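You operate a simulated robot arm through the tools that you are given. There is no shell and no other tool. Be economical: measure what you need, move in short steps, check, and stop when the job is done.

The job below is to be done with a simulated robot arm. You get a single attempt, and the scene is never put back.

TASK
Put one of the white tall sleeves of cups from the open stretch of the worktop on the black drip tray. Put the red block on top of the clear cup marked spare. Close the small panel door. Push the bracket strap shut. Take the yellow hand lamp and put it on the worktop by the timber shelving. Press the black button on the cream plate two times. Take the blue flavour band and leave it in the white tote. Take the brown wooden brush and put it on the blue board. Fetch the green block and set it on the grey tray with a hoop handle on the bare end of the steel table. Any order will do. Set down upright: white tall sleeve of cups, red block, yellow hand lamp. The bracket strap goes anticlockwise seen from above, to its stop.
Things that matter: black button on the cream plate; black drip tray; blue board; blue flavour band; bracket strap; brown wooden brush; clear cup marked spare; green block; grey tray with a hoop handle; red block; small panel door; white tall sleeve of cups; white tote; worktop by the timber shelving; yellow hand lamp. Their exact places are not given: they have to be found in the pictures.

It is judged by the outcome, as a careful person would: the job done as asked, and still so three seconds after it is handed in. It fails if anything else is knocked over, pushed out of place, dropped, spilled or broken.

THE ROBOT
A 7-joint arm with a fingered hand on a trunk, on a base that drives. Base frame: it is fixed to the floor where the robot stands at the start and does not move with it; the origin is under the middle of the robot, x ahead of it, y to its left, z up; the surface under the hand at the start is at about z = 0.74. Lengths are in m, angles in degrees, forces in N, time in s.
With the tool pointing down near the work surface it reaches from about 0.4 to 0.74 m from the robot's upright axis, wherever it stands. Its first joint turns from -166.0 to 166.0 degrees. Places, roughly: black button on the cream plate [-2.2, -1.4, 1.2]; black drip tray (18x11x5 cm) [0.6, -0.1, 0.8]; blue board (24x32 cm) [-2.18, 1.22, 0.9]; blue flavour band [-2.5, 0, 1]; bracket strap [-1, -1.5, 0.7]; brown wooden brush (12x5x5 cm) [-2.4, 0.4, 0.9]; clear cup marked spare [0.5, -0.75, 0.75]; green block (6x6x5 cm) [-2.2, 0.5, 0.9]; grey tray with a hoop handle (12x19x6 cm) [-2.3, 0.2, 0.9]; red block (7x5x7 cm) [0.4, -0.8, 0.8]; small panel door [0, -1.6, 1.3]; white tall sleeve of cups [0.5, 0.25, 0.75]; white tote (24x18x11 cm) [0.5, 1, 0.8]; worktop by the timber shelving [0.6, -0.8, 0.7]; yellow hand lamp [-1.5, -1.75, 0.75]. Payload 3.4 kg.
Tool frame: the origin (TCP) lies between the finger pads and is the grasp point; the fingertips stand 0.025 m ahead of it; z points along the fingers, y is the line along which they close. Largest opening 0.088 m; the body of the gripper starts 0.029 m behind the TCP. The gripper is a hand of 3 fingers: y runs from the thumb to the fingers, the wrist lies at [-0.013, -0.106, -0.174] in the tool frame.
Orientation is told as [roll, pitch, yaw] about the base's x, y, z axes, in that order, counted from this pose: with the fingers straight down and the wrist toward the robot, the tool's x, y and z point along [0, 1, 0], [1, 0, 0] and [0, 0, -1] of the base frame.

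THE INTERFACE
- The arm moves only by the tool nudge_tool. Its argument "increments" is one flat list of numbers, 6 for each row, row after row: the shift along the tool's x, y, z in m, then the turn, a rotation vector about the tool's x, y, z in degrees. In form: [tx, ty, tz, wx, wy, wz, tx, ty, tz, wx, wy, wz, ...]. A call has 1 to 10 rows; each row shifts and turns the commanded pose from where the row before left it, along the tool's axes as they then stand. Rows are played at 5 a second. More than 0.05 m and 8.6 degrees between two rows, and nothing of the call is played. A pose out of reach is approached as far as the arm can. The call stops where the force on the tool passes 40 N (or 10 N more than at its start, if that is more) or the arm is blocked; 0.2 s more then pass. In this call time passes only in rows, and 0.2 s behind the last. It gives the time, the measured TCP pose, the force on the tool (base axes), the opening and the grip force at its end, in the units of the frame above (readings bear some noise), with the torque about the TCP (base axes, N m) and any sound that the robot's microphone picked up.
- Cameras (640 x 400 px; columns grow to the right, rows downward): "scene" is now at [0.0142, 0.1305, 1.4023]; the picture's right is [-0.37, -0.93, 0.00], its down [-0.68, 0.27, -0.68] and it looks along [0.63, -0.25, -0.73] (base axes); focal length 250 px, centre (320, 200). "wrist" rides on the gripper at [0.058, -0.085, -0.099] in the tool frame; the picture's right is [-0.67, 0.35, -0.66], its down [-0.69, -0.63, 0.37] and it looks along [-0.29, 0.69, 0.66] (tool axes); focal length 261 px, centre (320, 200).
- snapshot(camera): a new picture of that camera. The clock stands still meanwhile.
- move_column(by): slides the trunk up (or, below 0, down) by that many m; the arm and the scene camera ride with it, the base frame stays. It gives what a move gives, with no picture.
- drive_base(legs): drives the robot by 1 to 6 legs, each [ahead, left, turn to the left] in m, m and degrees, along the robot's own axes; the way and the turn of a leg run together, so that a leg with both is an arc; at most 1.5 m and 180 degrees a leg. The arm and the cameras ride along, it lands a little off, and it stops where it bumps. It gives what a move gives.
- curl_fingers(index, middle, thumb_bend, thumb_turn): sets how far each is bent, from 0 (flat) to 100 (curled in); at 30 the hand is open as for a grip, at 70 the pads meet at the TCP. One left out holds its place. A second passes; each finger stops where it meets its share of the squeeze, and holds until it gets a number again. It is the only way to open and close the hand. It gives what a move gives, with no picture; readings hold the bend of each and the force on the fingers (four entries, about 0 where the hand has none), thumb and palm. thumb_turn goes from beside the hand (0) to across from the fingers (100), as for a grip.
- head_to(pan, tilt): turns the head with the scene camera to pan (to the left, within 155 degrees either way) and tilt (down, from -29 to 69), counted from straight ahead of the robot. It gives what a move gives.
- pixel_to_xyz(camera, pixels): for up to 12 pixels [column, row] of the newest picture of that camera ("zoom" is the newest enlarged one), the place [x, y, z] in the base frame of the surface seen there, good to about 0.002 m. The clock stands still meanwhile.
- inspect(camera, box): a new picture of the part [left, top, right, bottom] of that camera's present view, enlarged. The clock stands still meanwhile.
- finish_job(): hands the job in; it is judged then, once.

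Go step by step. Measure first, check grasps and placings, and put right what went wrong. The budget is 145 turns and 188 pictures, counting those below and the enlarged ones. Unless the task says otherwise, let go and move clear before handing in, and close with one line.

The tools are called after ">>>" as a command line: name --argument value ..., lists and objects as JSON in quotes. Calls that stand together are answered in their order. nudge_tool: Moves the arm, as the interface text tells. Its arguments: {"type":"object","properties":{"increments":{"type":"array","items":{"type":"number"}}},"required":["increments"]} The other tools are called the same way: move_column (by) slides the trunk up or down; curl_fingers (index, middle, thumb_bend, thumb_turn) moves the fingers one by one; drive_base (legs) drives the base; head_to (pan, tilt) turns the head that bears the scene camera; snapshot (camera) takes a picture; pixel_to_xyz (camera, pixels) gives the place of the surface under pixels of a picture; inspect (camera, box) takes an enlarged picture of a part of a camera's view; finish_job () hands the job in.

At the start:

```text
time: 0.0
eef_pos: [0.3875, -0.113, 1.0936]
ee_rot: [0.1, 0.0, 0.0]
contact_force: [-0.1, 1.0, -0.4]
wrist_torque: [0.0, 0.02, 0.03]
gripper_width: 0.0877
gripper_force: 0.0
shape: jaw
bend: [30.0, 30.0, 30.0, 98.0]
finger forces: [0.0, 0.0, 0.0, 0.0, 0.0, 0.1]
trunk travel left (down, up): [-0.425, 0.165]
robot x, y, heading: [-0.0013, -0.0008, -0.0]
head pan, tilt: [-22.0, 47.1]
```

scene: 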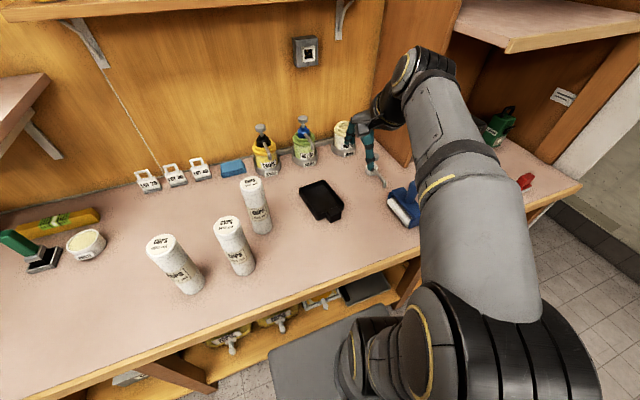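
wrist: 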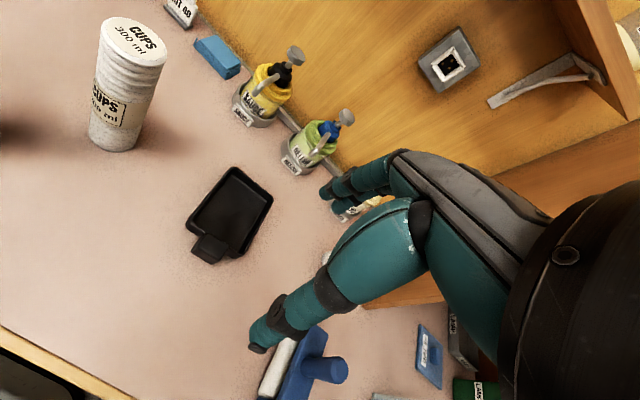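

The scene shows three white sleeves at about (175,265), (235,245) and (256,205), and the drip tray at (321,200). I'll measure these first, and turn nothing yet.

>>> pixel_to_xyz --camera "scene" --pixels '[[251, 184], [228, 224], [161, 243], [262, 232], [243, 273], [192, 291], [305, 188], [325, 182], [342, 208], [325, 222], [320, 200], [335, 218]]'

>>> inspect --camera "scene" --box '[120, 110, 360, 310]'

>>> head_to --pan -60 --tilt 40

>>> snapshot --camera "scene"

```text
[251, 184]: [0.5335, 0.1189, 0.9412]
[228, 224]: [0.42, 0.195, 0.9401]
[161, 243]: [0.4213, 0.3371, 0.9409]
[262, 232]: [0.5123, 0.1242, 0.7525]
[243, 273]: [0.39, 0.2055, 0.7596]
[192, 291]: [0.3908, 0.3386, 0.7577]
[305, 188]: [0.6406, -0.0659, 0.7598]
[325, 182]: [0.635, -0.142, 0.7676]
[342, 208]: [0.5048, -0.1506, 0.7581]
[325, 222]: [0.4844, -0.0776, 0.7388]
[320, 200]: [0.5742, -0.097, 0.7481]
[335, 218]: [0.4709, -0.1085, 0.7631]
```

```text
2.00 times, centred on (240, 210) of scene
```

zoom: 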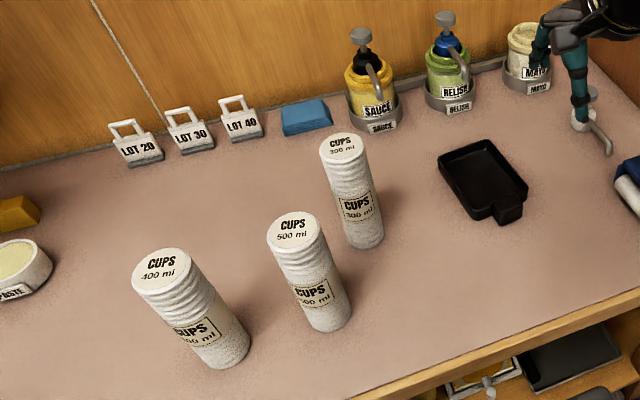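

```text
time: 1.0
eef_pos: [0.3878, -0.1121, 1.0944]
ee_rot: [0.0, 0.0, 0.0]
contact_force: [0.2, 0.7, -0.3]
wrist_torque: [0.05, -0.01, 0.02]
gripper_width: 0.0875
gripper_force: 0.0
shape: jaw
bend: [30.0, 30.0, 30.0, 98.0]
finger forces: [0.0, 0.0, 0.0, 0.1, 0.1, 0.0]
trunk travel left (down, up): [-0.425, 0.165]
robot x, y, heading: [-0.0001, 0.002, 0.1]
head pan, tilt: [-60.0, 40.0]
```

```text
184 pictures are left
```

scene: 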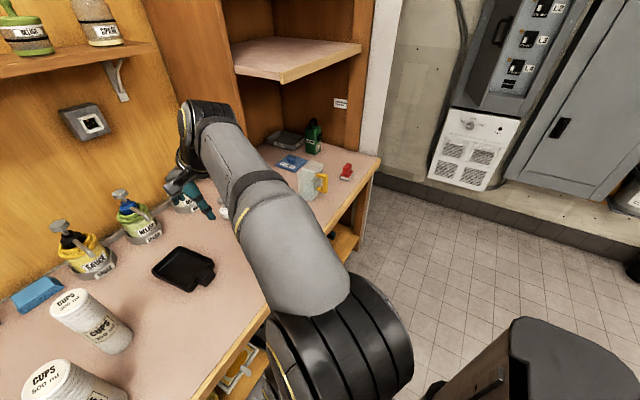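

Sleeve 300 ml has its top centre at (0.5335, 0.119, 0.941), and the drip tray floor is around (0.575, -0.10, 0.748). I'll move above that sleeve first.

>>> nudge_tool --increments '[0.0385, 0.0243, 0.0073, 0, 0, 0, 0.0385, 0.0243, 0.0073, 0, 0, 0, 0.0385, 0.0243, 0.0073, 0, 0, 0, 0.0385, 0.0243, 0.0073, 0, 0, 0, 0.0385, 0.0243, 0.0073, 0, 0, 0, 0.0385, 0.0243, 0.0073, 0, 0, 0]'

>>> snapshot --camera "wrist"

>>> head_to --pan 0 --tilt 45

>>> snapshot --camera "scene"

```text
time: 2.4
eef_pos: [0.5356, 0.1178, 1.0506]
ee_rot: [0.0, 0.0, 0.0]
contact_force: [0.7, -0.5, -0.2]
wrist_torque: [0.04, -0.01, 0.0]
gripper_width: 0.0876
gripper_force: 0.1
shape: jaw
bend: [30.0, 30.0, 30.0, 98.0]
finger forces: [0.0, 0.0, 0.0, 0.1, 0.0, 0.0]
trunk travel left (down, up): [-0.425, 0.165]
robot x, y, heading: [-0.0013, -0.0027, -0.1]
head pan, tilt: [-60.0, 40.0]
```

```text
183 pictures are left
```

wrist: 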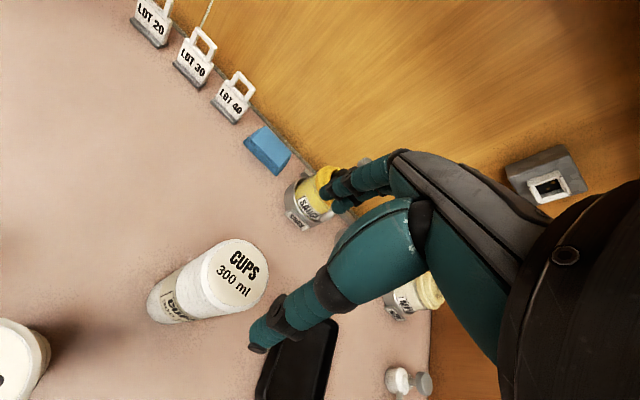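

```text
time: 3.7
eef_pos: [0.5357, 0.1164, 1.0494]
ee_rot: [0.1, 0.0, 0.0]
contact_force: [-0.1, 0.3, -0.5]
wrist_torque: [0.0, 0.02, 0.0]
gripper_width: 0.0875
gripper_force: 0.1
shape: jaw
bend: [30.0, 30.0, 30.0, 98.0]
finger forces: [0.0, 0.1, 0.0, 0.0, 0.1, 0.0]
trunk travel left (down, up): [-0.425, 0.165]
robot x, y, heading: [0.0002, 0.0015, -0.1]
head pan, tilt: [0.0, 45.0]
```

```text
182 pictures are left
```

scene: 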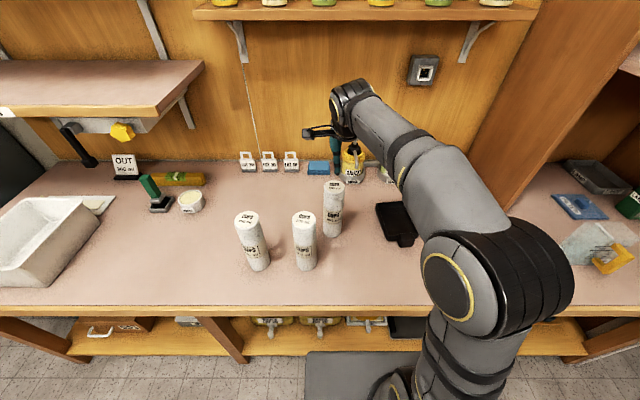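

The wrist view shows the lid around (237,273), near the thumb tip. I'll measure the lid rim to centre the grasp.

>>> pixel_to_xyz --camera "wrist" --pixels '[[204, 278], [265, 268], [236, 242], [237, 306], [235, 274], [250, 250], [215, 298], [320, 350], [300, 330]]'

```text
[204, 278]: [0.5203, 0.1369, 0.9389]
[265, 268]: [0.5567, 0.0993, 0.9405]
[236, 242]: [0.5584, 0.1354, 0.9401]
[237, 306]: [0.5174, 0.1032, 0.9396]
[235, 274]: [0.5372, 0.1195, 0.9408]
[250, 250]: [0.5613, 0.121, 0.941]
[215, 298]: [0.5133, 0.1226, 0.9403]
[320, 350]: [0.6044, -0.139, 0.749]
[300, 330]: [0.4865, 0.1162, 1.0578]
```

Lid centre is (0.538, 0.119) with a diameter of about 5.5 cm. I'll descend so the pads sit about 2.5 cm under the lid, then close.

>>> nudge_tool --increments '[0.002, 0.0023, 0.045, 0, 0, 0, 0, 0, 0.045, 0, 0, 0, 0, 0, 0.044, 0, 0, 0]'

>>> curl_fingers --index 60 --middle 60 --thumb_bend 60

>>> snapshot --camera "wrist"

```text
time: 4.5
eef_pos: [0.5355, 0.1182, 0.917]
ee_rot: [0.0, -0.2, 0.0]
contact_force: [1.2, -0.6, 7.7]
wrist_torque: [0.05, 0.1, -0.04]
gripper_width: 0.0878
gripper_force: 0.1
shape: jaw
bend: [29.0, 30.0, 30.0, 98.0]
finger forces: [3.6, 0.0, 0.0, 0.1, 3.9, 0.1]
trunk travel left (down, up): [-0.425, 0.165]
robot x, y, heading: [-0.0041, 0.0013, 0.0]
head pan, tilt: [0.0, 45.0]
```

```text
time: 5.5
eef_pos: [0.5348, 0.1186, 0.9167]
ee_rot: [0.0, -0.1, 0.0]
contact_force: [4.9, 1.3, 20.7]
wrist_torque: [0.04, -0.38, 0.04]
gripper_width: 0.0555
gripper_force: 36.4
shape: fingers
bend: [39.0, 49.0, 57.0, 96.0]
finger forces: [29.4, 9.3, 0.0, 0.0, 33.5, 0.0]
trunk travel left (down, up): [-0.425, 0.165]
robot x, y, heading: [-0.0014, -0.0032, 0.2]
head pan, tilt: [0.0, 45.0]
```

```text
181 pictures are left
```

wrist: 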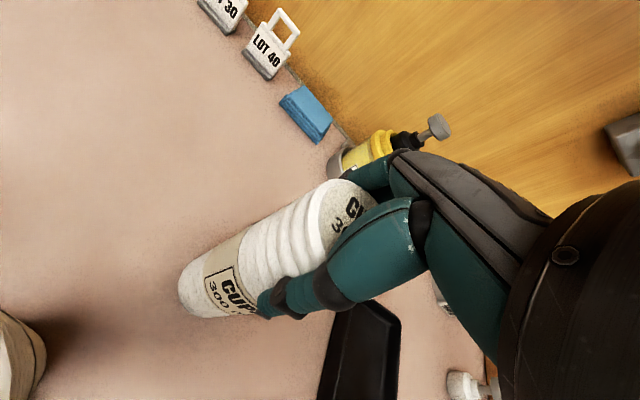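

Grip reads 0.0555 m width with about 30 N on thumb and index, so the sleeve is held. I'll lift 6 cm and check.

>>> nudge_tool --increments '[0, 0, -0.03, 0, 0, 0, 0, 0, -0.03, 0, 0, 0]'

>>> snapshot --camera "scene"

>>> snapshot --camera "wrist"

```text
time: 6.1
eef_pos: [0.5342, 0.1215, 0.9761]
ee_rot: [-0.2, 0.1, 0.0]
contact_force: [0.6, -0.2, -3.0]
wrist_torque: [-0.01, 0.0, 0.02]
gripper_width: 0.0553
gripper_force: 30.8
shape: fingers
bend: [40.0, 51.0, 56.0, 96.0]
finger forces: [22.3, 7.3, 0.0, 0.0, 32.4, 0.0]
trunk travel left (down, up): [-0.425, 0.165]
robot x, y, heading: [-0.0, -0.0011, -0.0]
head pan, tilt: [0.0, 45.0]
```

```text
180 pictures are left
```

scene: 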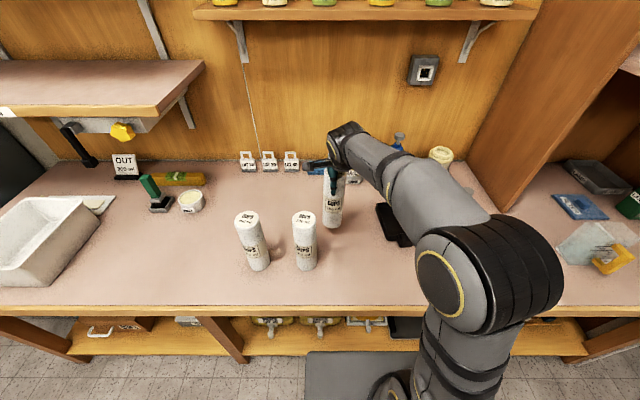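

```text
179 pictures are left
```

wrist: 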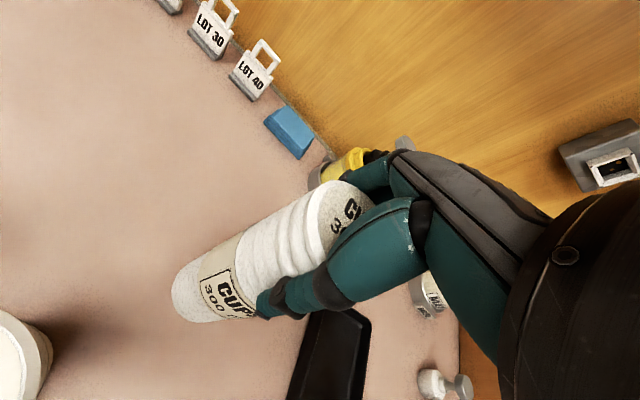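

The sleeve hangs clear and looks vertical in scene around (333,212). I'll measure where it sits relative to the TCP and recheck the tray.

>>> pixel_to_xyz --camera "scene" --pixels '[[325, 212], [332, 212], [340, 212], [332, 200], [332, 224], [325, 222], [340, 222], [340, 205]]'

>>> pixel_to_xyz --camera "wrist" --pixels '[[320, 190], [345, 185], [325, 215], [180, 275], [192, 315], [205, 320], [335, 340], [310, 225]]'

```text
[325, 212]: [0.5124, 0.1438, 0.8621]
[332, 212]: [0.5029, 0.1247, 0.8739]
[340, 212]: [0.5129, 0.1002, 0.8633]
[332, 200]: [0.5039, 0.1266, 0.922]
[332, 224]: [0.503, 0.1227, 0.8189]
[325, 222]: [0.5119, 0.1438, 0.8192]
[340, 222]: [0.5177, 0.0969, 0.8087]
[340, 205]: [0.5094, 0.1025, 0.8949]
```

```text
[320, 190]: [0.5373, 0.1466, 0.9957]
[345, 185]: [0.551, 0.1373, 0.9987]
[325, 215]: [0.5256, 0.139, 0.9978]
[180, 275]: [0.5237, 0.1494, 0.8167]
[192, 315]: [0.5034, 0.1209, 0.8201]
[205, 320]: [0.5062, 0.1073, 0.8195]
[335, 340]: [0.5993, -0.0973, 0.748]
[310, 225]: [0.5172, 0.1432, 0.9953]
```

Sleeve is vertical, centred at (0.531, 0.123), bottom at about 0.797. I'll carry it over the tray centre.

>>> nudge_tool --increments '[0, 0, -0.02, 0, 0, 0, -0.0453, 0.0088, 0, 0, 0, 0, -0.0453, 0.0088, 0, 0, 0, 0, -0.0453, 0.0088, 0, 0, 0, 0, -0.0453, 0.0088, 0, 0, 0, 0, -0.0453, 0.0088, 0, 0, 0, 0]'

>>> snapshot --camera "wrist"

>>> snapshot --camera "scene"

```text
time: 7.5
eef_pos: [0.5791, -0.1083, 0.9952]
ee_rot: [0.1, 0.0, 0.1]
contact_force: [-0.1, -1.0, -2.8]
wrist_torque: [0.03, -0.05, 0.03]
gripper_width: 0.055
gripper_force: 31.0
shape: fingers
bend: [41.0, 51.0, 56.0, 96.0]
finger forces: [21.9, 7.4, 0.0, 0.0, 31.8, 0.0]
trunk travel left (down, up): [-0.425, 0.165]
robot x, y, heading: [-0.0028, -0.0015, 0.2]
head pan, tilt: [0.0, 45.0]
```

```text
178 pictures are left
```

wrist: 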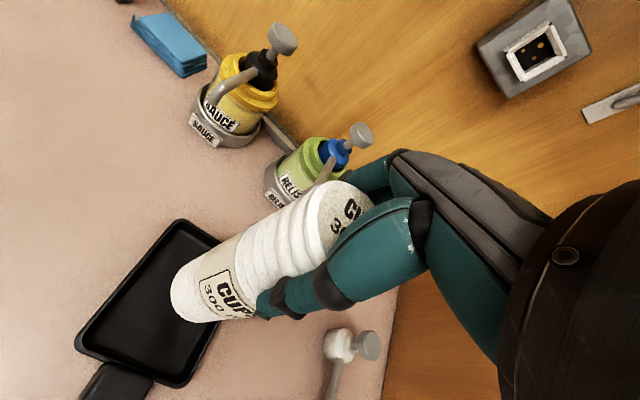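

```text
177 pictures are left
```

scene: 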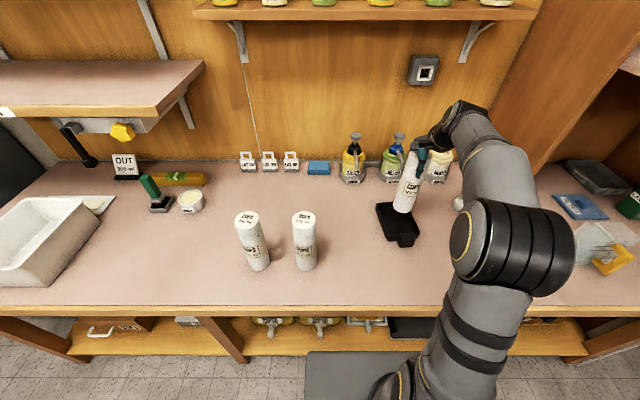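

The tray is visible in the wrist view around (150,310). I'll measure its rim corners before lowering.

>>> pixel_to_xyz --camera "wrist" --pixels '[[178, 222], [77, 345], [183, 384], [128, 283], [130, 365], [100, 380], [220, 240], [105, 340], [170, 375]]'

>>> pixel_to_xyz --camera "scene" --pixels '[[377, 205], [386, 234], [415, 234], [418, 212], [405, 210], [395, 212]]'

```text
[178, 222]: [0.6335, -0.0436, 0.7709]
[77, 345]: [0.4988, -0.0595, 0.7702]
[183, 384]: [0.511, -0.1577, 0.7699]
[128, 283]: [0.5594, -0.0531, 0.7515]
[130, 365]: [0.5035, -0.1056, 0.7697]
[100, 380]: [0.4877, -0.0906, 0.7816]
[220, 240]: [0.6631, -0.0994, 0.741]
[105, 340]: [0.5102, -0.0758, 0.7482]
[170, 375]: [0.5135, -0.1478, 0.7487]
```

```text
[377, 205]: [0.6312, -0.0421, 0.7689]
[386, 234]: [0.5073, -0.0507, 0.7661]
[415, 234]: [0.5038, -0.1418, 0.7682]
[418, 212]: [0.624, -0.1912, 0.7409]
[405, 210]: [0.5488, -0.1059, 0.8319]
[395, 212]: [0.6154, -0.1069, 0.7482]
```

Tray centre is (0.572, -0.101), and the sleeve is about 5 mm off. I'll correct and lower until contact.

>>> nudge_tool --increments '[0.005, -0.004, 0.03, 0, 0, 0, 0, 0, 0.03, 0, 0, 0, 0, 0, 0.004, 0, 0, 0, 0, 0, 0.003, 0, 0, 0]'

>>> snapshot --camera "wrist"

```text
time: 8.5
eef_pos: [0.5754, -0.1022, 0.9293]
ee_rot: [0.0, 0.0, 0.0]
contact_force: [-0.5, 0.3, -2.9]
wrist_torque: [0.02, 0.0, -0.03]
gripper_width: 0.0543
gripper_force: 29.5
shape: fingers
bend: [41.0, 51.0, 55.0, 96.0]
finger forces: [21.2, 7.2, 0.1, 0.0, 30.8, 0.0]
trunk travel left (down, up): [-0.425, 0.165]
robot x, y, heading: [0.0004, 0.0015, 0.1]
head pan, tilt: [0.0, 45.0]
```

```text
176 pictures are left
```

wrist: 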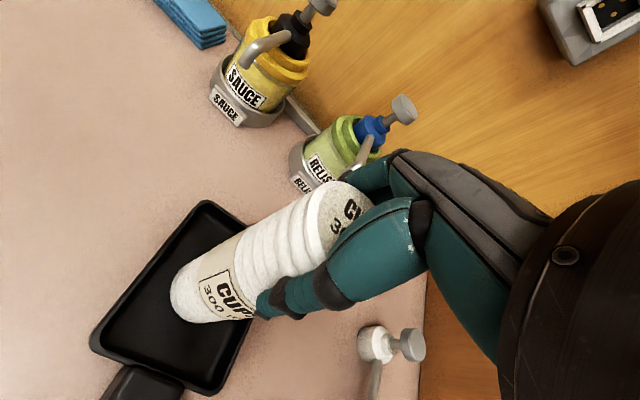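

It's still hanging with a load of 2.9 N, inside the tray outline. I'll lower a few mm more.

>>> nudge_tool --increments '[0, 0, 0.002, 0, 0, 0, 0, 0, 0.001, 0, 0, 0]'

>>> nudge_tool --increments '[0, 0, 0.002, 0, 0, 0]'

```text
time: 9.1
eef_pos: [0.5751, -0.1018, 0.9265]
ee_rot: [0.0, 0.0, 0.0]
contact_force: [-0.8, 0.1, -2.7]
wrist_torque: [-0.02, 0.0, -0.02]
gripper_width: 0.0545
gripper_force: 29.3
shape: fingers
bend: [41.0, 51.0, 55.0, 96.0]
finger forces: [21.2, 7.2, 0.0, 0.1, 30.9, 0.1]
trunk travel left (down, up): [-0.425, 0.165]
robot x, y, heading: [0.0011, -0.0025, 0.0]
head pan, tilt: [0.0, 45.0]
```

```text
time: 9.5
eef_pos: [0.5743, -0.1008, 0.9261]
ee_rot: [-0.1, -0.1, 0.0]
contact_force: [-1.3, 0.6, 6.3]
wrist_torque: [-0.02, 0.13, -0.05]
gripper_width: 0.0544
gripper_force: 31.0
shape: fingers
bend: [41.0, 51.0, 56.0, 96.0]
finger forces: [21.7, 7.2, 0.0, 0.0, 34.0, 0.0]
trunk travel left (down, up): [-0.425, 0.165]
robot x, y, heading: [-0.0003, 0.0001, 0.2]
head pan, tilt: [0.0, 45.0]
```

Contact is made (+6 N). I'll open the hand and back straight up.

>>> curl_fingers --index 30 --middle 30 --thumb_bend 30

>>> nudge_tool --increments '[0, 0, -0.03, 0, 0, 0, 0, 0, -0.045, 0, 0, 0, 0, 0, -0.045, 0, 0, 0, 0, 0, -0.045, 0, 0, 0]'

>>> snapshot --camera "wrist"

>>> head_to --pan -50 --tilt 40

>>> snapshot --camera "scene"

```text
time: 10.5
eef_pos: [0.5757, -0.1024, 0.9252]
ee_rot: [0.0, -0.2, 0.1]
contact_force: [-0.9, 1.1, 7.3]
wrist_torque: [-0.01, 0.11, -0.06]
gripper_width: 0.086
gripper_force: 2.8
shape: fingers
bend: [30.0, 30.0, 30.0, 97.0]
finger forces: [1.1, 0.0, 0.0, 0.0, 5.3, 0.0]
trunk travel left (down, up): [-0.425, 0.165]
robot x, y, heading: [0.0021, -0.0006, 0.2]
head pan, tilt: [0.0, 45.0]
```

```text
time: 11.5
eef_pos: [0.5759, -0.1011, 1.0902]
ee_rot: [-0.1, 0.0, 0.0]
contact_force: [-1.3, 0.8, -0.2]
wrist_torque: [0.0, 0.03, -0.02]
gripper_width: 0.0848
gripper_force: 0.1
shape: fingers
bend: [30.0, 30.0, 30.0, 97.0]
finger forces: [0.0, 0.0, 0.0, 0.0, 0.0, 0.0]
trunk travel left (down, up): [-0.425, 0.165]
robot x, y, heading: [-0.0001, -0.0021, -0.1]
head pan, tilt: [0.0, 45.0]
```

```text
175 pictures are left
```

wrist: 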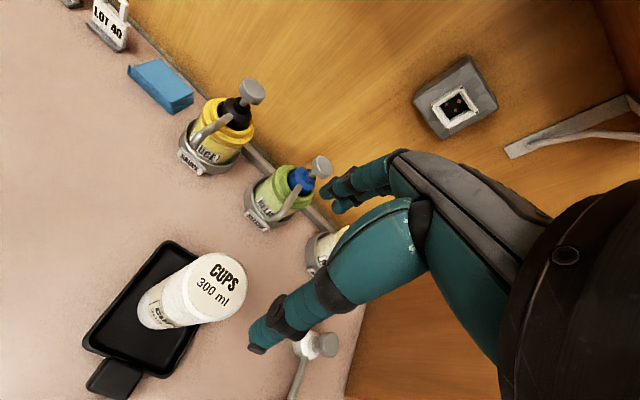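

```text
time: 12.7
eef_pos: [0.5734, -0.1008, 1.0919]
ee_rot: [0.0, 0.0, 0.1]
contact_force: [-0.3, 0.6, -0.4]
wrist_torque: [0.02, 0.01, 0.02]
gripper_width: 0.085
gripper_force: 0.1
shape: fingers
bend: [30.0, 30.0, 30.0, 97.0]
finger forces: [0.0, 0.1, 0.0, 0.0, 0.0, 0.0]
trunk travel left (down, up): [-0.425, 0.165]
robot x, y, heading: [-0.0016, -0.0002, 0.3]
head pan, tilt: [-50.0, 40.0]
```

```text
174 pictures are left
```

scene: 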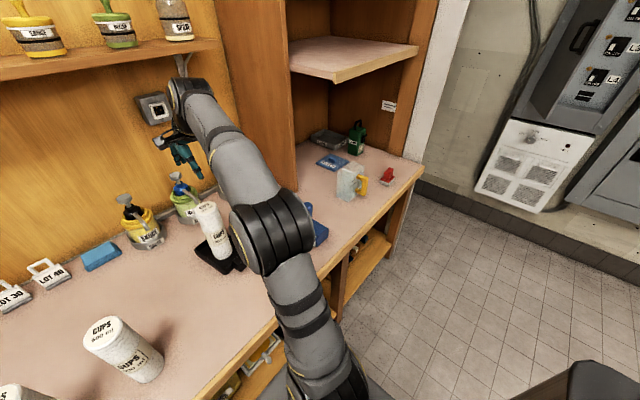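

The sleeve stands upright in the tray. Next are the red block at (387,176) and the clear cup at (352,180); I'll zoom in and measure them and the partition.

>>> inspect --camera "scene" --box '[270, 100, 430, 260]'

>>> pixel_to_xyz --camera "scene" --pixels '[[387, 170], [387, 181], [350, 168], [345, 198], [361, 186], [297, 178], [297, 100], [338, 80], [415, 48], [424, 165], [320, 240], [332, 160]]'

```text
2.50 times, centred on (350, 180) of scene
```

zoom: 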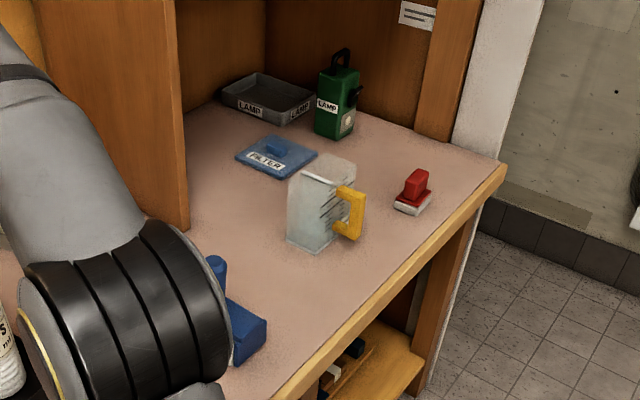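

```text
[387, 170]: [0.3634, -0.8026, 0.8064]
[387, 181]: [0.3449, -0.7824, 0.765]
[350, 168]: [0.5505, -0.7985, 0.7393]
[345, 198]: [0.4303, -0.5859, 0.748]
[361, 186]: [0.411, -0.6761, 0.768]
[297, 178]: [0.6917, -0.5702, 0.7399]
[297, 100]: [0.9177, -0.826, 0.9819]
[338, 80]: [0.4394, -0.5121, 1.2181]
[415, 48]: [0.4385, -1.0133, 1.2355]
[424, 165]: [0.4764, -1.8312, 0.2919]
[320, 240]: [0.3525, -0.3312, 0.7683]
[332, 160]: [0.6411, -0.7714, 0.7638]
```

A shelf overhangs at x>0.44, z≈1.22, so I'll retract the arm first and then look to the right for obstacles before driving.

>>> nudge_tool --increments '[0, -0.04, -0.005, 0, 0, 0, 0, -0.04, 0, 0, 0, 0, 0, -0.04, 0, 0, 0, 0, 0, -0.04, 0, 0, 0, 0, 0.04, -0.03, 0, 0, 0, 0, 0.04, 0, 0, 0, 0, 0, 0.04, 0, 0, 0, 0, 0]'

>>> snapshot --camera "scene"

>>> head_to --pan -100 --tilt 30

>>> snapshot --camera "scene"

>>> pixel_to_xyz --camera "scene" --pixels '[[320, 300], [200, 300], [450, 300], [320, 390], [200, 390], [450, 390]]'

>>> head_to --pan -150 --tilt 30

>>> snapshot --camera "scene"

>>> head_to --pan 150 --tilt 30

>>> snapshot --camera "scene"

```text
time: 14.3
eef_pos: [0.3858, 0.0186, 1.0956]
ee_rot: [-0.1, 0.0, 0.0]
contact_force: [0.0, 0.0, 0.4]
wrist_torque: [-0.03, 0.01, 0.01]
gripper_width: 0.0846
gripper_force: 0.0
shape: fingers
bend: [30.0, 30.0, 30.0, 97.0]
finger forces: [0.1, 0.0, 0.0, 0.1, 0.0, 0.0]
trunk travel left (down, up): [-0.425, 0.165]
robot x, y, heading: [0.003, -0.0008, -0.1]
head pan, tilt: [-50.0, 40.0]
```

```text
172 pictures are left
```

scene: 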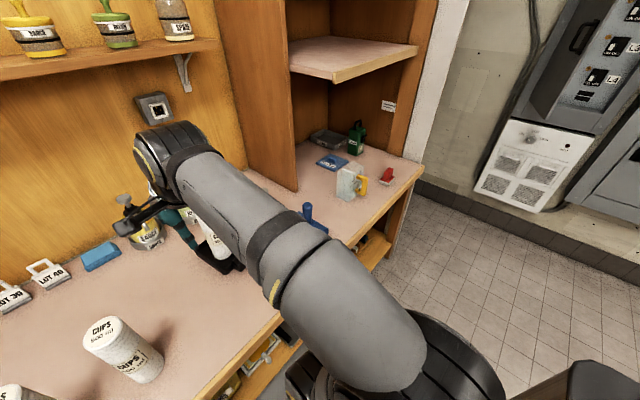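

```text
time: 15.5
eef_pos: [0.3843, 0.0182, 1.0963]
ee_rot: [0.1, -0.1, 0.1]
contact_force: [0.6, -0.1, -0.6]
wrist_torque: [-0.01, 0.0, 0.02]
gripper_width: 0.0852
gripper_force: 0.0
shape: fingers
bend: [30.0, 30.0, 30.0, 97.0]
finger forces: [0.0, 0.0, 0.1, 0.1, 0.0, 0.0]
trunk travel left (down, up): [-0.425, 0.165]
robot x, y, heading: [0.0004, -0.002, -0.0]
head pan, tilt: [-100.0, 30.0]
```

```text
171 pictures are left
```

scene: 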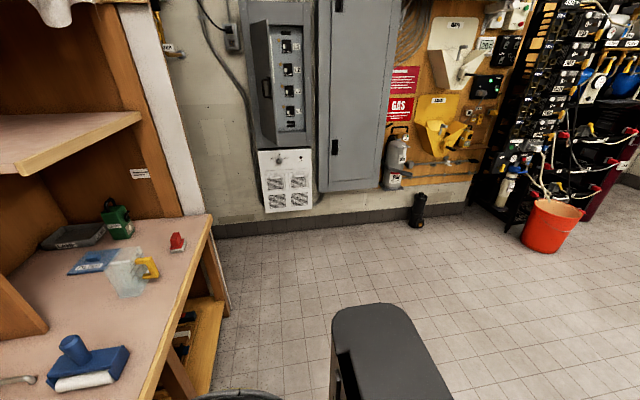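

```text
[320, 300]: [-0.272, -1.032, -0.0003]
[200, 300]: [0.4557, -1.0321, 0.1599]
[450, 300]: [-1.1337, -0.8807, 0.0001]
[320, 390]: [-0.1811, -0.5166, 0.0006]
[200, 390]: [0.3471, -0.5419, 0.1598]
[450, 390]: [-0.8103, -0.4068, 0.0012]
```

```text
time: 16.7
eef_pos: [0.385, 0.0193, 1.0973]
ee_rot: [0.0, 0.0, -0.1]
contact_force: [-0.2, 0.2, 0.7]
wrist_torque: [-0.02, -0.03, 0.02]
gripper_width: 0.0848
gripper_force: 0.2
shape: fingers
bend: [30.0, 30.0, 30.0, 97.0]
finger forces: [0.1, 0.0, 0.0, 0.0, 0.0, 0.0]
trunk travel left (down, up): [-0.425, 0.165]
robot x, y, heading: [-0.0005, -0.0025, -0.1]
head pan, tilt: [-150.0, 30.0]
```

```text
170 pictures are left
```

scene: 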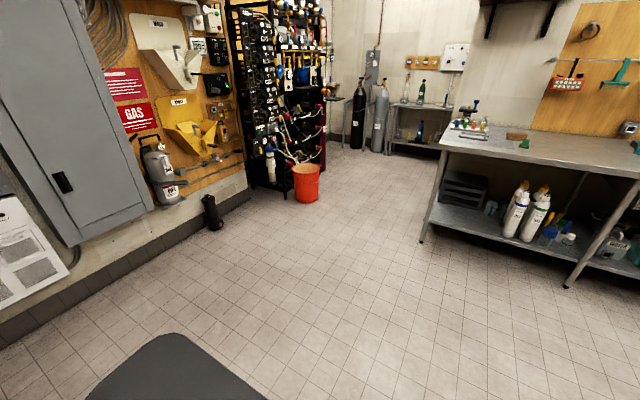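

```text
time: 20.8
eef_pos: [0.3854, 0.0187, 1.096]
ee_rot: [0.0, 0.0, 0.0]
contact_force: [-0.4, 1.2, 0.9]
wrist_torque: [-0.01, -0.01, -0.04]
gripper_width: 0.0849
gripper_force: 0.0
shape: fingers
bend: [30.0, 30.0, 30.0, 97.0]
finger forces: [0.0, 0.1, 0.0, 0.0, 0.1, 0.0]
trunk travel left (down, up): [-0.425, 0.165]
robot x, y, heading: [0.0007, -0.0022, 0.1]
head pan, tilt: [150.0, 30.0]
```

```text
169 pictures are left
```

scene: 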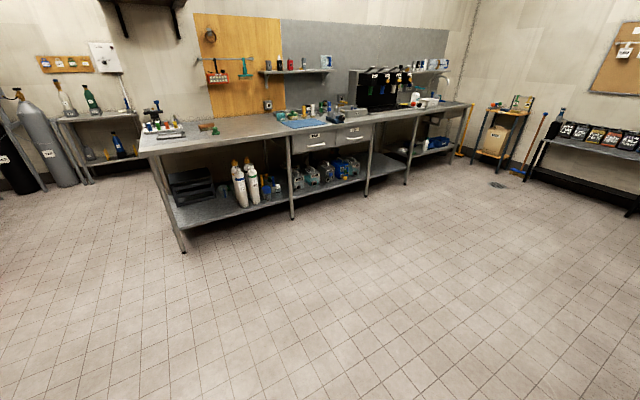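

The floor is clear and the black shape is the robot's own body. I'll drive right about 0.55 m and back slightly, then look at the shelf bay.

>>> drive_base --legs '[[-0.05, 0, 0], [0, -0.55, 0]]'

>>> head_to --pan -30 --tilt 50

>>> snapshot --camera "scene"

>>> snapshot --camera "wrist"

```text
time: 24.5
eef_pos: [0.3357, -0.5292, 1.0955]
ee_rot: [0.0, 0.0, 0.2]
contact_force: [-0.4, -0.1, -1.3]
wrist_torque: [-0.03, 0.02, -0.01]
gripper_width: 0.0848
gripper_force: 0.1
shape: fingers
bend: [30.0, 30.0, 30.0, 97.0]
finger forces: [0.0, 0.1, 0.1, 0.0, 0.1, 0.0]
trunk travel left (down, up): [-0.425, 0.165]
robot x, y, heading: [-0.0475, -0.5524, 0.2]
head pan, tilt: [150.0, 30.0]
```

```text
time: 27.2
eef_pos: [0.3362, -0.5297, 1.0959]
ee_rot: [0.0, -0.1, 0.2]
contact_force: [-1.1, 0.0, -0.7]
wrist_torque: [0.01, -0.03, 0.01]
gripper_width: 0.0847
gripper_force: 0.1
shape: fingers
bend: [30.0, 30.0, 30.0, 97.0]
finger forces: [0.0, 0.0, 0.0, 0.0, 0.0, 0.0]
trunk travel left (down, up): [-0.425, 0.165]
robot x, y, heading: [-0.0538, -0.549, 0.4]
head pan, tilt: [-30.0, 50.0]
```

```text
168 pictures are left
```

scene: 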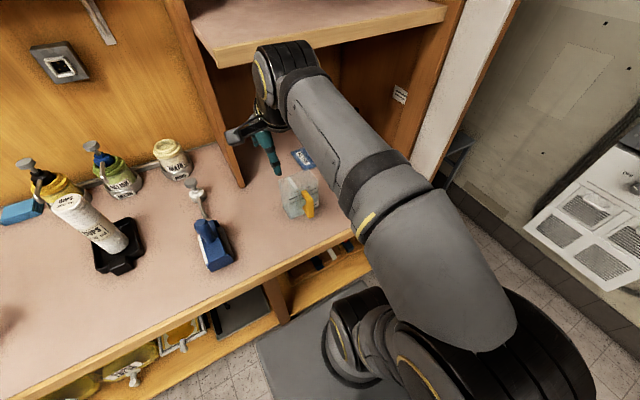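

```text
167 pictures are left
```

wrist: 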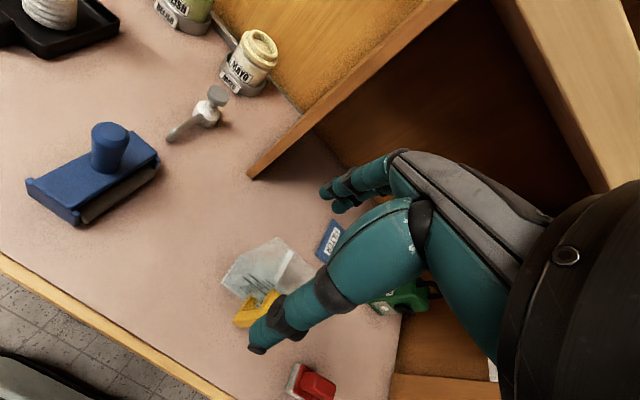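

The wrist view shows the jug at (265,270) and red block at (310,383). I'll zoom in there to find any "spare" mark.

>>> inspect --camera "wrist" --box '[180, 200, 440, 400]'

>>> inspect --camera "scene" --box '[240, 110, 400, 260]'

```text
2.00 times, centred on (310, 300) of wrist
```

zoom: 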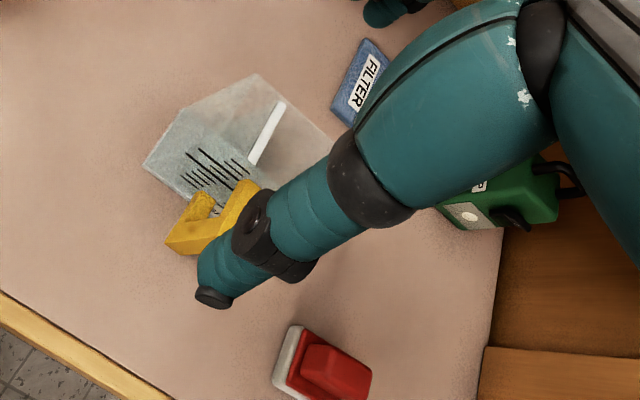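

```text
2.67 times, centred on (320, 185) of scene
```

zoom: 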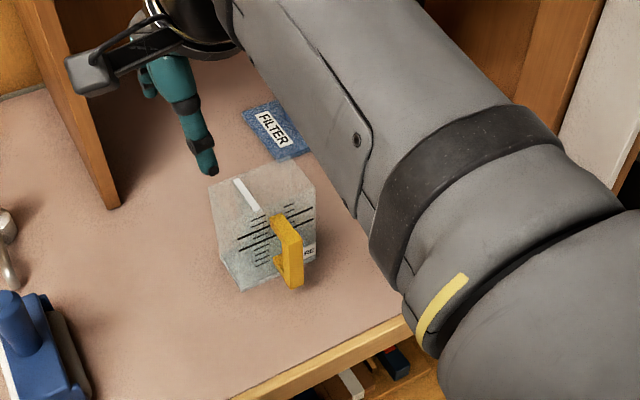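

The clear box with the yellow handle carries a "...RE" label, so it's the spare cup. I'll measure its top and the red block.

>>> pixel_to_xyz --camera "zoom" --pixels '[[240, 200], [212, 180], [290, 165], [310, 195], [285, 205], [235, 285], [313, 255], [250, 180], [295, 285], [225, 215], [265, 215], [215, 230]]'

>>> pixel_to_xyz --camera "wrist" --pixels '[[290, 382], [305, 395], [325, 392], [333, 382], [310, 370], [315, 385], [240, 275], [272, 240], [255, 262], [312, 268], [300, 290], [235, 295]]'

```text
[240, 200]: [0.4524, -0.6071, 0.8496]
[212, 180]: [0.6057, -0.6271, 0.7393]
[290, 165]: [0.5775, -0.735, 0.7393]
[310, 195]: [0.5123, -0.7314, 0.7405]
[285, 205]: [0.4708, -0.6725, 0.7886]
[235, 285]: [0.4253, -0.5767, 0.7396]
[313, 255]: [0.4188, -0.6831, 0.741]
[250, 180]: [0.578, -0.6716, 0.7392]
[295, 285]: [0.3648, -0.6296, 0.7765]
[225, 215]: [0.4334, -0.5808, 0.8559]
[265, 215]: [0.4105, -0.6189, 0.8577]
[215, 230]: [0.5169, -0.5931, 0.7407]
```

```text
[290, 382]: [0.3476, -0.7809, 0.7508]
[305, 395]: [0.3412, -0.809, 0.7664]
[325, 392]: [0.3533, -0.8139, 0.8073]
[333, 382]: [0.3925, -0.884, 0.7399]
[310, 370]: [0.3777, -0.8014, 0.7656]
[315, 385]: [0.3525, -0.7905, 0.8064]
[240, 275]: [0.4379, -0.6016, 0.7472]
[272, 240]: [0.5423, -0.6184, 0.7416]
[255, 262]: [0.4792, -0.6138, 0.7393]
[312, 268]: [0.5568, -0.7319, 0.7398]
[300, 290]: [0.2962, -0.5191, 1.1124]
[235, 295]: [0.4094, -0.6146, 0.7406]
```

The cup spans roughly x 0.41–0.52, y -0.58 to -0.68, with its rim near z 0.858; the red block is at about (0.36, -0.80), top 0.807. I'll move above the red block for a closer look at both.

>>> nudge_tool --increments '[-0.045, 0.004, 0, 0, 0, 0, -0.045, 0.004, 0, 0, 0, 0, -0.045, 0.004, 0, 0, 0, 0, -0.045, 0.004, 0.01, 0, 0, 0, -0.045, 0.004, 0.02, 0, 0, 0, -0.045, 0.004, 0.02, 0, 0, 0]'

>>> snapshot --camera "wrist"

>>> inspect --camera "scene" --box '[220, 110, 460, 260]'

```text
time: 28.6
eef_pos: [0.3602, -0.7991, 1.0448]
ee_rot: [-0.1, 0.0, 0.2]
contact_force: [0.7, 0.1, -0.1]
wrist_torque: [0.01, -0.02, -0.04]
gripper_width: 0.0848
gripper_force: 0.2
shape: fingers
bend: [30.0, 30.0, 30.0, 97.0]
finger forces: [0.0, 0.0, 0.0, 0.0, 0.1, 0.0]
trunk travel left (down, up): [-0.425, 0.165]
robot x, y, heading: [-0.0505, -0.5488, 0.2]
head pan, tilt: [-30.0, 50.0]
```

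```text
164 pictures are left
```

wrist: 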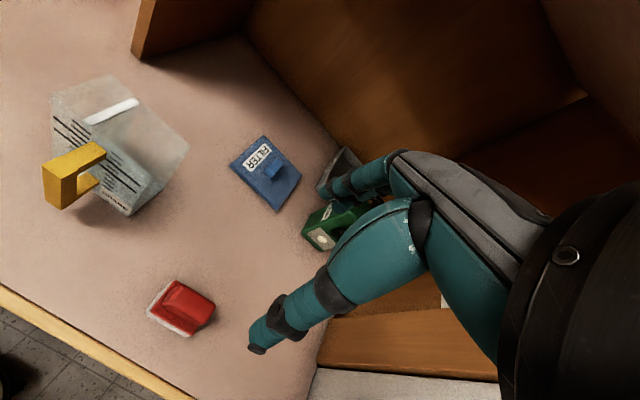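

```text
2.67 times, centred on (340, 185) of scene
```

zoom: 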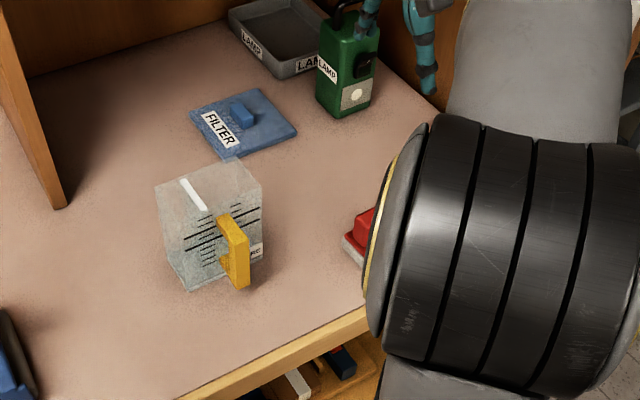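

I'll enlarge the wrist view of the cup and the red block to see whether the cup top is closed.

>>> inspect --camera "wrist" --box '[20, 60, 220, 230]'

>>> pixel_to_xyz --camera "zoom" --pixels '[[250, 180], [330, 140], [220, 220], [100, 100], [290, 50], [545, 290], [350, 500], [300, 200], [400, 250], [200, 150], [280, 160], [380, 440]]'

>>> inspect --camera "wrist" --box '[130, 260, 250, 350]'

>>> pixel_to_xyz --camera "wrist" --pixels '[[147, 307], [182, 336], [216, 305], [172, 281], [165, 305], [188, 320], [195, 300], [180, 305], [155, 310], [182, 331]]'

```text
2.35 times, centred on (120, 145) of wrist
```

zoom: 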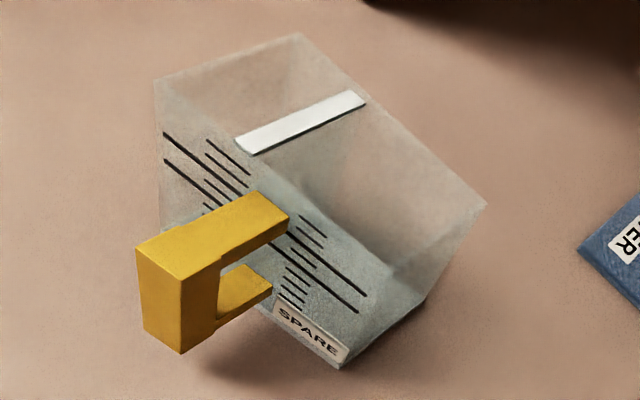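

```text
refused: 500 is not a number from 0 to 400
```

```text
4.44 times, centred on (190, 305) of wrist
```

zoom: 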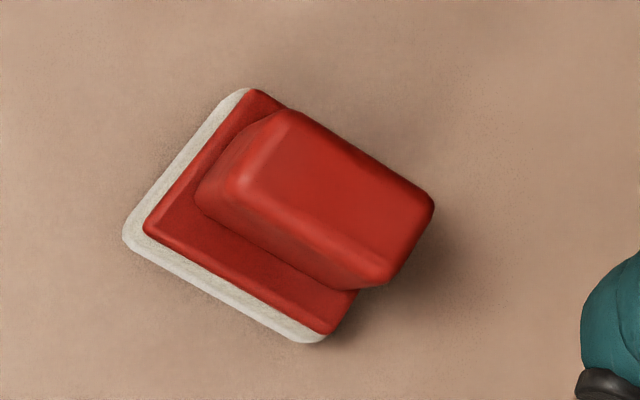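

```text
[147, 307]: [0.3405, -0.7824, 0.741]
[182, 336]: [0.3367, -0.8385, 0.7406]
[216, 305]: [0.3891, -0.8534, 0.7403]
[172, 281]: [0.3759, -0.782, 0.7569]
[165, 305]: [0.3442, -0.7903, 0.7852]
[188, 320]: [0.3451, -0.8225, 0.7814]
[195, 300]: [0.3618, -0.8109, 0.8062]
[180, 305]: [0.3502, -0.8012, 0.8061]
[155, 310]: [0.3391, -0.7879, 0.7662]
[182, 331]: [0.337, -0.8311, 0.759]
```

The cup is an open rectangular box (rim x 0.415–0.477, y -0.577 to -0.684) with a white bar across it. The red block's base is about 4.7 cm (x) × 6.4 cm (y), so its long side must bridge x, turned 90°. First I'll grasp its knob at (0.3565, -0.8145).

>>> nudge_tool --increments '[-0.0077, -0.0018, 0.04, 0, 0, 0, -0.0077, -0.0019, 0.042, 0, 0, 0, 0, 0, 0.042, 0, 0, 0, 0, 0, 0.042, 0, 0, 0, 0, 0, 0.042, 0, 0, 0, 0, 0, 0.039, 0, 0, 0]'

>>> snapshot --camera "wrist"

```text
time: 30.0
eef_pos: [0.3556, -0.8156, 0.7997]
ee_rot: [0.0, 0.0, 0.2]
contact_force: [0.1, -0.7, 0.7]
wrist_torque: [0.0, -0.01, -0.01]
gripper_width: 0.0848
gripper_force: 0.0
shape: fingers
bend: [30.0, 30.0, 30.0, 97.0]
finger forces: [0.0, 0.0, 0.0, 0.1, 0.0, 0.0]
trunk travel left (down, up): [-0.425, 0.165]
robot x, y, heading: [-0.0495, -0.553, 0.3]
head pan, tilt: [-30.0, 50.0]
```

```text
160 pictures are left
```

wrist: 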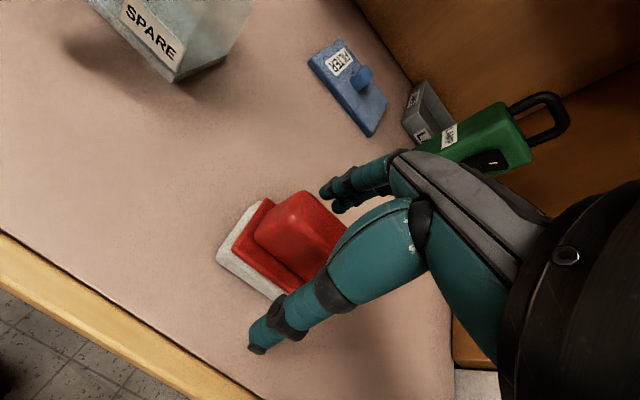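

The hand straddles the knob cleanly. Closing.

>>> curl_fingers --index 66 --middle 66 --thumb_bend 66

>>> nudge_tool --increments '[0, 0, -0.03, 0, 0, 0, 0, 0, -0.04, 0, 0, 0, 0, 0, -0.04, 0, 0, 0, 0, 0, -0.04, 0, 0, 0]'

>>> snapshot --camera "wrist"

```text
time: 31.0
eef_pos: [0.3567, -0.816, 0.799]
ee_rot: [0.0, 0.0, 0.2]
contact_force: [0.4, 0.1, -0.6]
wrist_torque: [0.02, -0.01, -0.01]
gripper_width: 0.0194
gripper_force: 5.1
shape: fingers
bend: [61.0, 63.0, 59.0, 97.0]
finger forces: [2.8, 2.5, 0.0, 0.0, 5.4, 0.0]
trunk travel left (down, up): [-0.425, 0.165]
robot x, y, heading: [-0.0475, -0.5451, 0.3]
head pan, tilt: [-30.0, 50.0]
```

```text
time: 32.0
eef_pos: [0.3578, -0.8141, 0.9493]
ee_rot: [0.0, 0.0, 0.3]
contact_force: [-0.2, 0.4, -0.9]
wrist_torque: [0.0, 0.01, 0.0]
gripper_width: 0.0195
gripper_force: 5.5
shape: fingers
bend: [61.0, 63.0, 59.0, 97.0]
finger forces: [2.8, 2.4, 0.0, 0.0, 5.3, 0.0]
trunk travel left (down, up): [-0.425, 0.165]
robot x, y, heading: [-0.0484, -0.5488, 0.5]
head pan, tilt: [-30.0, 50.0]
```

```text
159 pictures are left
```

wrist: 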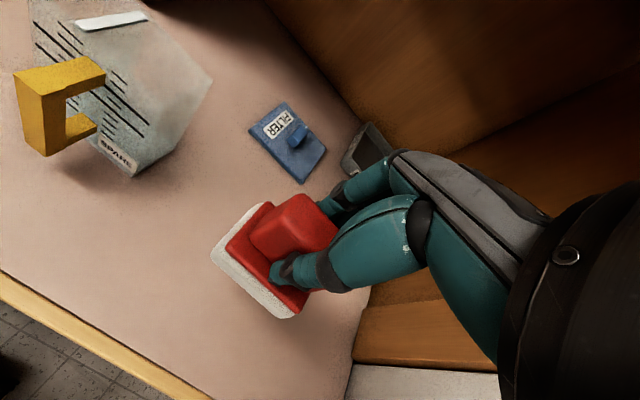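

The block is held. I'll firm the grip a little and turn the hand clockwise from above in place (wrist swings toward +y).

>>> curl_fingers --index 72 --middle 72 --thumb_bend 70

>>> nudge_tool --increments '[0, 0, -0.002, 0, 0, 8.5, 0, 0, -0.002, 0, 0, 8.5, 0, 0, -0.002, 0, 0, 8.5, 0, 0, -0.002, 0, 0, 8.5, 0, 0, -0.002, 0, 0, 8.5, 0, 0, -0.002, 0, 0, 8.5, 0, 0, -0.002, 0, 0, 8.5, 0, 0, 0, 0, 0, 8.5, 0, 0, 0, 0, 0, 8.5, 0, 0, 0, 0, 0, 8.5]'

```text
time: 33.0
eef_pos: [0.3576, -0.8144, 0.9486]
ee_rot: [0.0, 0.0, 0.2]
contact_force: [-0.7, 0.3, -0.7]
wrist_torque: [0.02, -0.01, -0.02]
gripper_width: 0.0189
gripper_force: 11.7
shape: fingers
bend: [62.0, 65.0, 59.0, 96.0]
finger forces: [6.7, 4.4, 0.1, 0.1, 11.2, 0.0]
trunk travel left (down, up): [-0.425, 0.165]
robot x, y, heading: [-0.0497, -0.5485, 0.2]
head pan, tilt: [-30.0, 50.0]
```

```text
time: 35.2
eef_pos: [0.3556, -0.815, 0.9627]
ee_rot: [0.0, 0.0, -84.8]
contact_force: [-0.4, -1.0, 0.3]
wrist_torque: [-0.01, 0.01, 0.01]
gripper_width: 0.0185
gripper_force: 11.3
shape: fingers
bend: [62.0, 66.0, 59.0, 96.0]
finger forces: [6.4, 4.5, 0.0, 0.0, 11.0, 0.0]
trunk travel left (down, up): [-0.425, 0.165]
robot x, y, heading: [-0.0484, -0.5518, 0.3]
head pan, tilt: [-30.0, 50.0]
```

Rotation works. I'll finish the turn to -90° and move the block over the cup at the present height.

>>> nudge_tool --increments '[0, 0, 0, 0, 0, 5.2, 0.018, -0.0369, 0, 0, 0, 0, 0.018, -0.0369, 0, 0, 0, 0, 0.018, -0.0369, 0, 0, 0, 0, 0.018, -0.0369, 0, 0, 0, 0, 0.018, -0.0369, 0, 0, 0, 0]'

>>> snapshot --camera "wrist"

>>> inspect --camera "scene" --box '[220, 60, 460, 260]'

```text
time: 36.6
eef_pos: [0.446, -0.6318, 0.9648]
ee_rot: [0.0, 0.0, -90.0]
contact_force: [1.0, -0.4, -1.0]
wrist_torque: [0.03, -0.03, 0.02]
gripper_width: 0.0189
gripper_force: 10.8
shape: fingers
bend: [62.0, 66.0, 59.0, 96.0]
finger forces: [6.5, 4.5, 0.1, 0.2, 11.1, 0.0]
trunk travel left (down, up): [-0.425, 0.165]
robot x, y, heading: [-0.0498, -0.549, 0.3]
head pan, tilt: [-30.0, 50.0]
```

```text
158 pictures are left
```

wrist: 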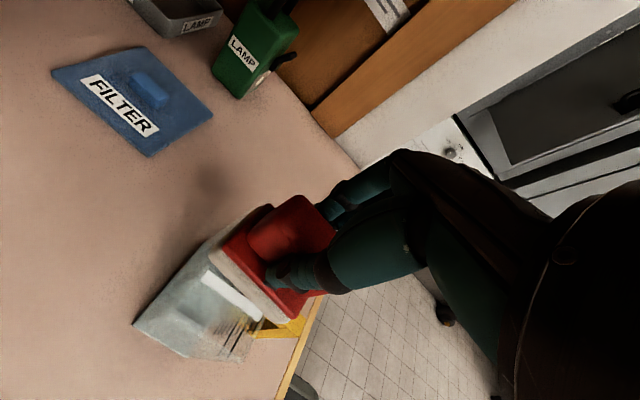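

```text
2.00 times, centred on (340, 160) of scene
```

zoom: 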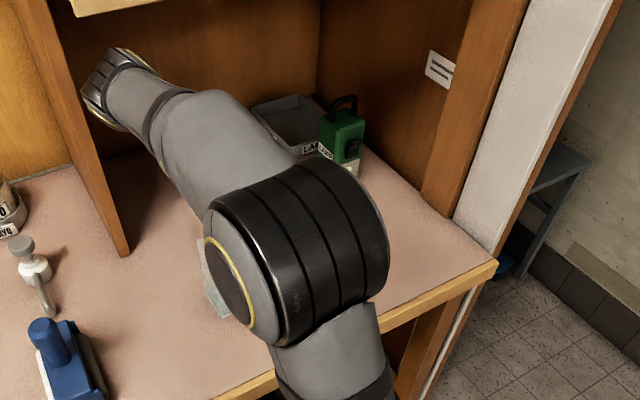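

I'll enlarge the wrist view to check the alignment of the block over the rim and bar.

>>> inspect --camera "wrist" --box '[120, 180, 360, 370]'

>>> pixel_to_xyz --camera "wrist" --pixels '[[235, 290], [222, 278], [213, 252], [285, 318], [268, 207], [325, 293], [250, 284], [245, 310]]'

```text
2.11 times, centred on (240, 275) of wrist
```

zoom: 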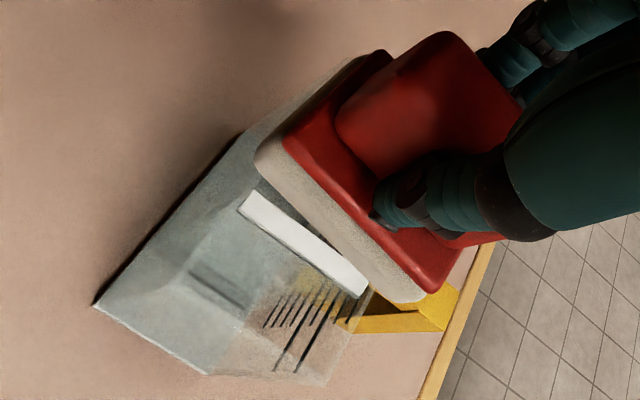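

```text
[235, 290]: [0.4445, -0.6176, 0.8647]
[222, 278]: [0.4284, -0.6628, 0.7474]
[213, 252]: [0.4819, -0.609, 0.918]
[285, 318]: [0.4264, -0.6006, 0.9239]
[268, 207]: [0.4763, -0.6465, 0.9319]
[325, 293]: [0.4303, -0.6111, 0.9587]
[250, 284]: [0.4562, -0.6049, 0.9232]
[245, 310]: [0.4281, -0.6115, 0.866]
```

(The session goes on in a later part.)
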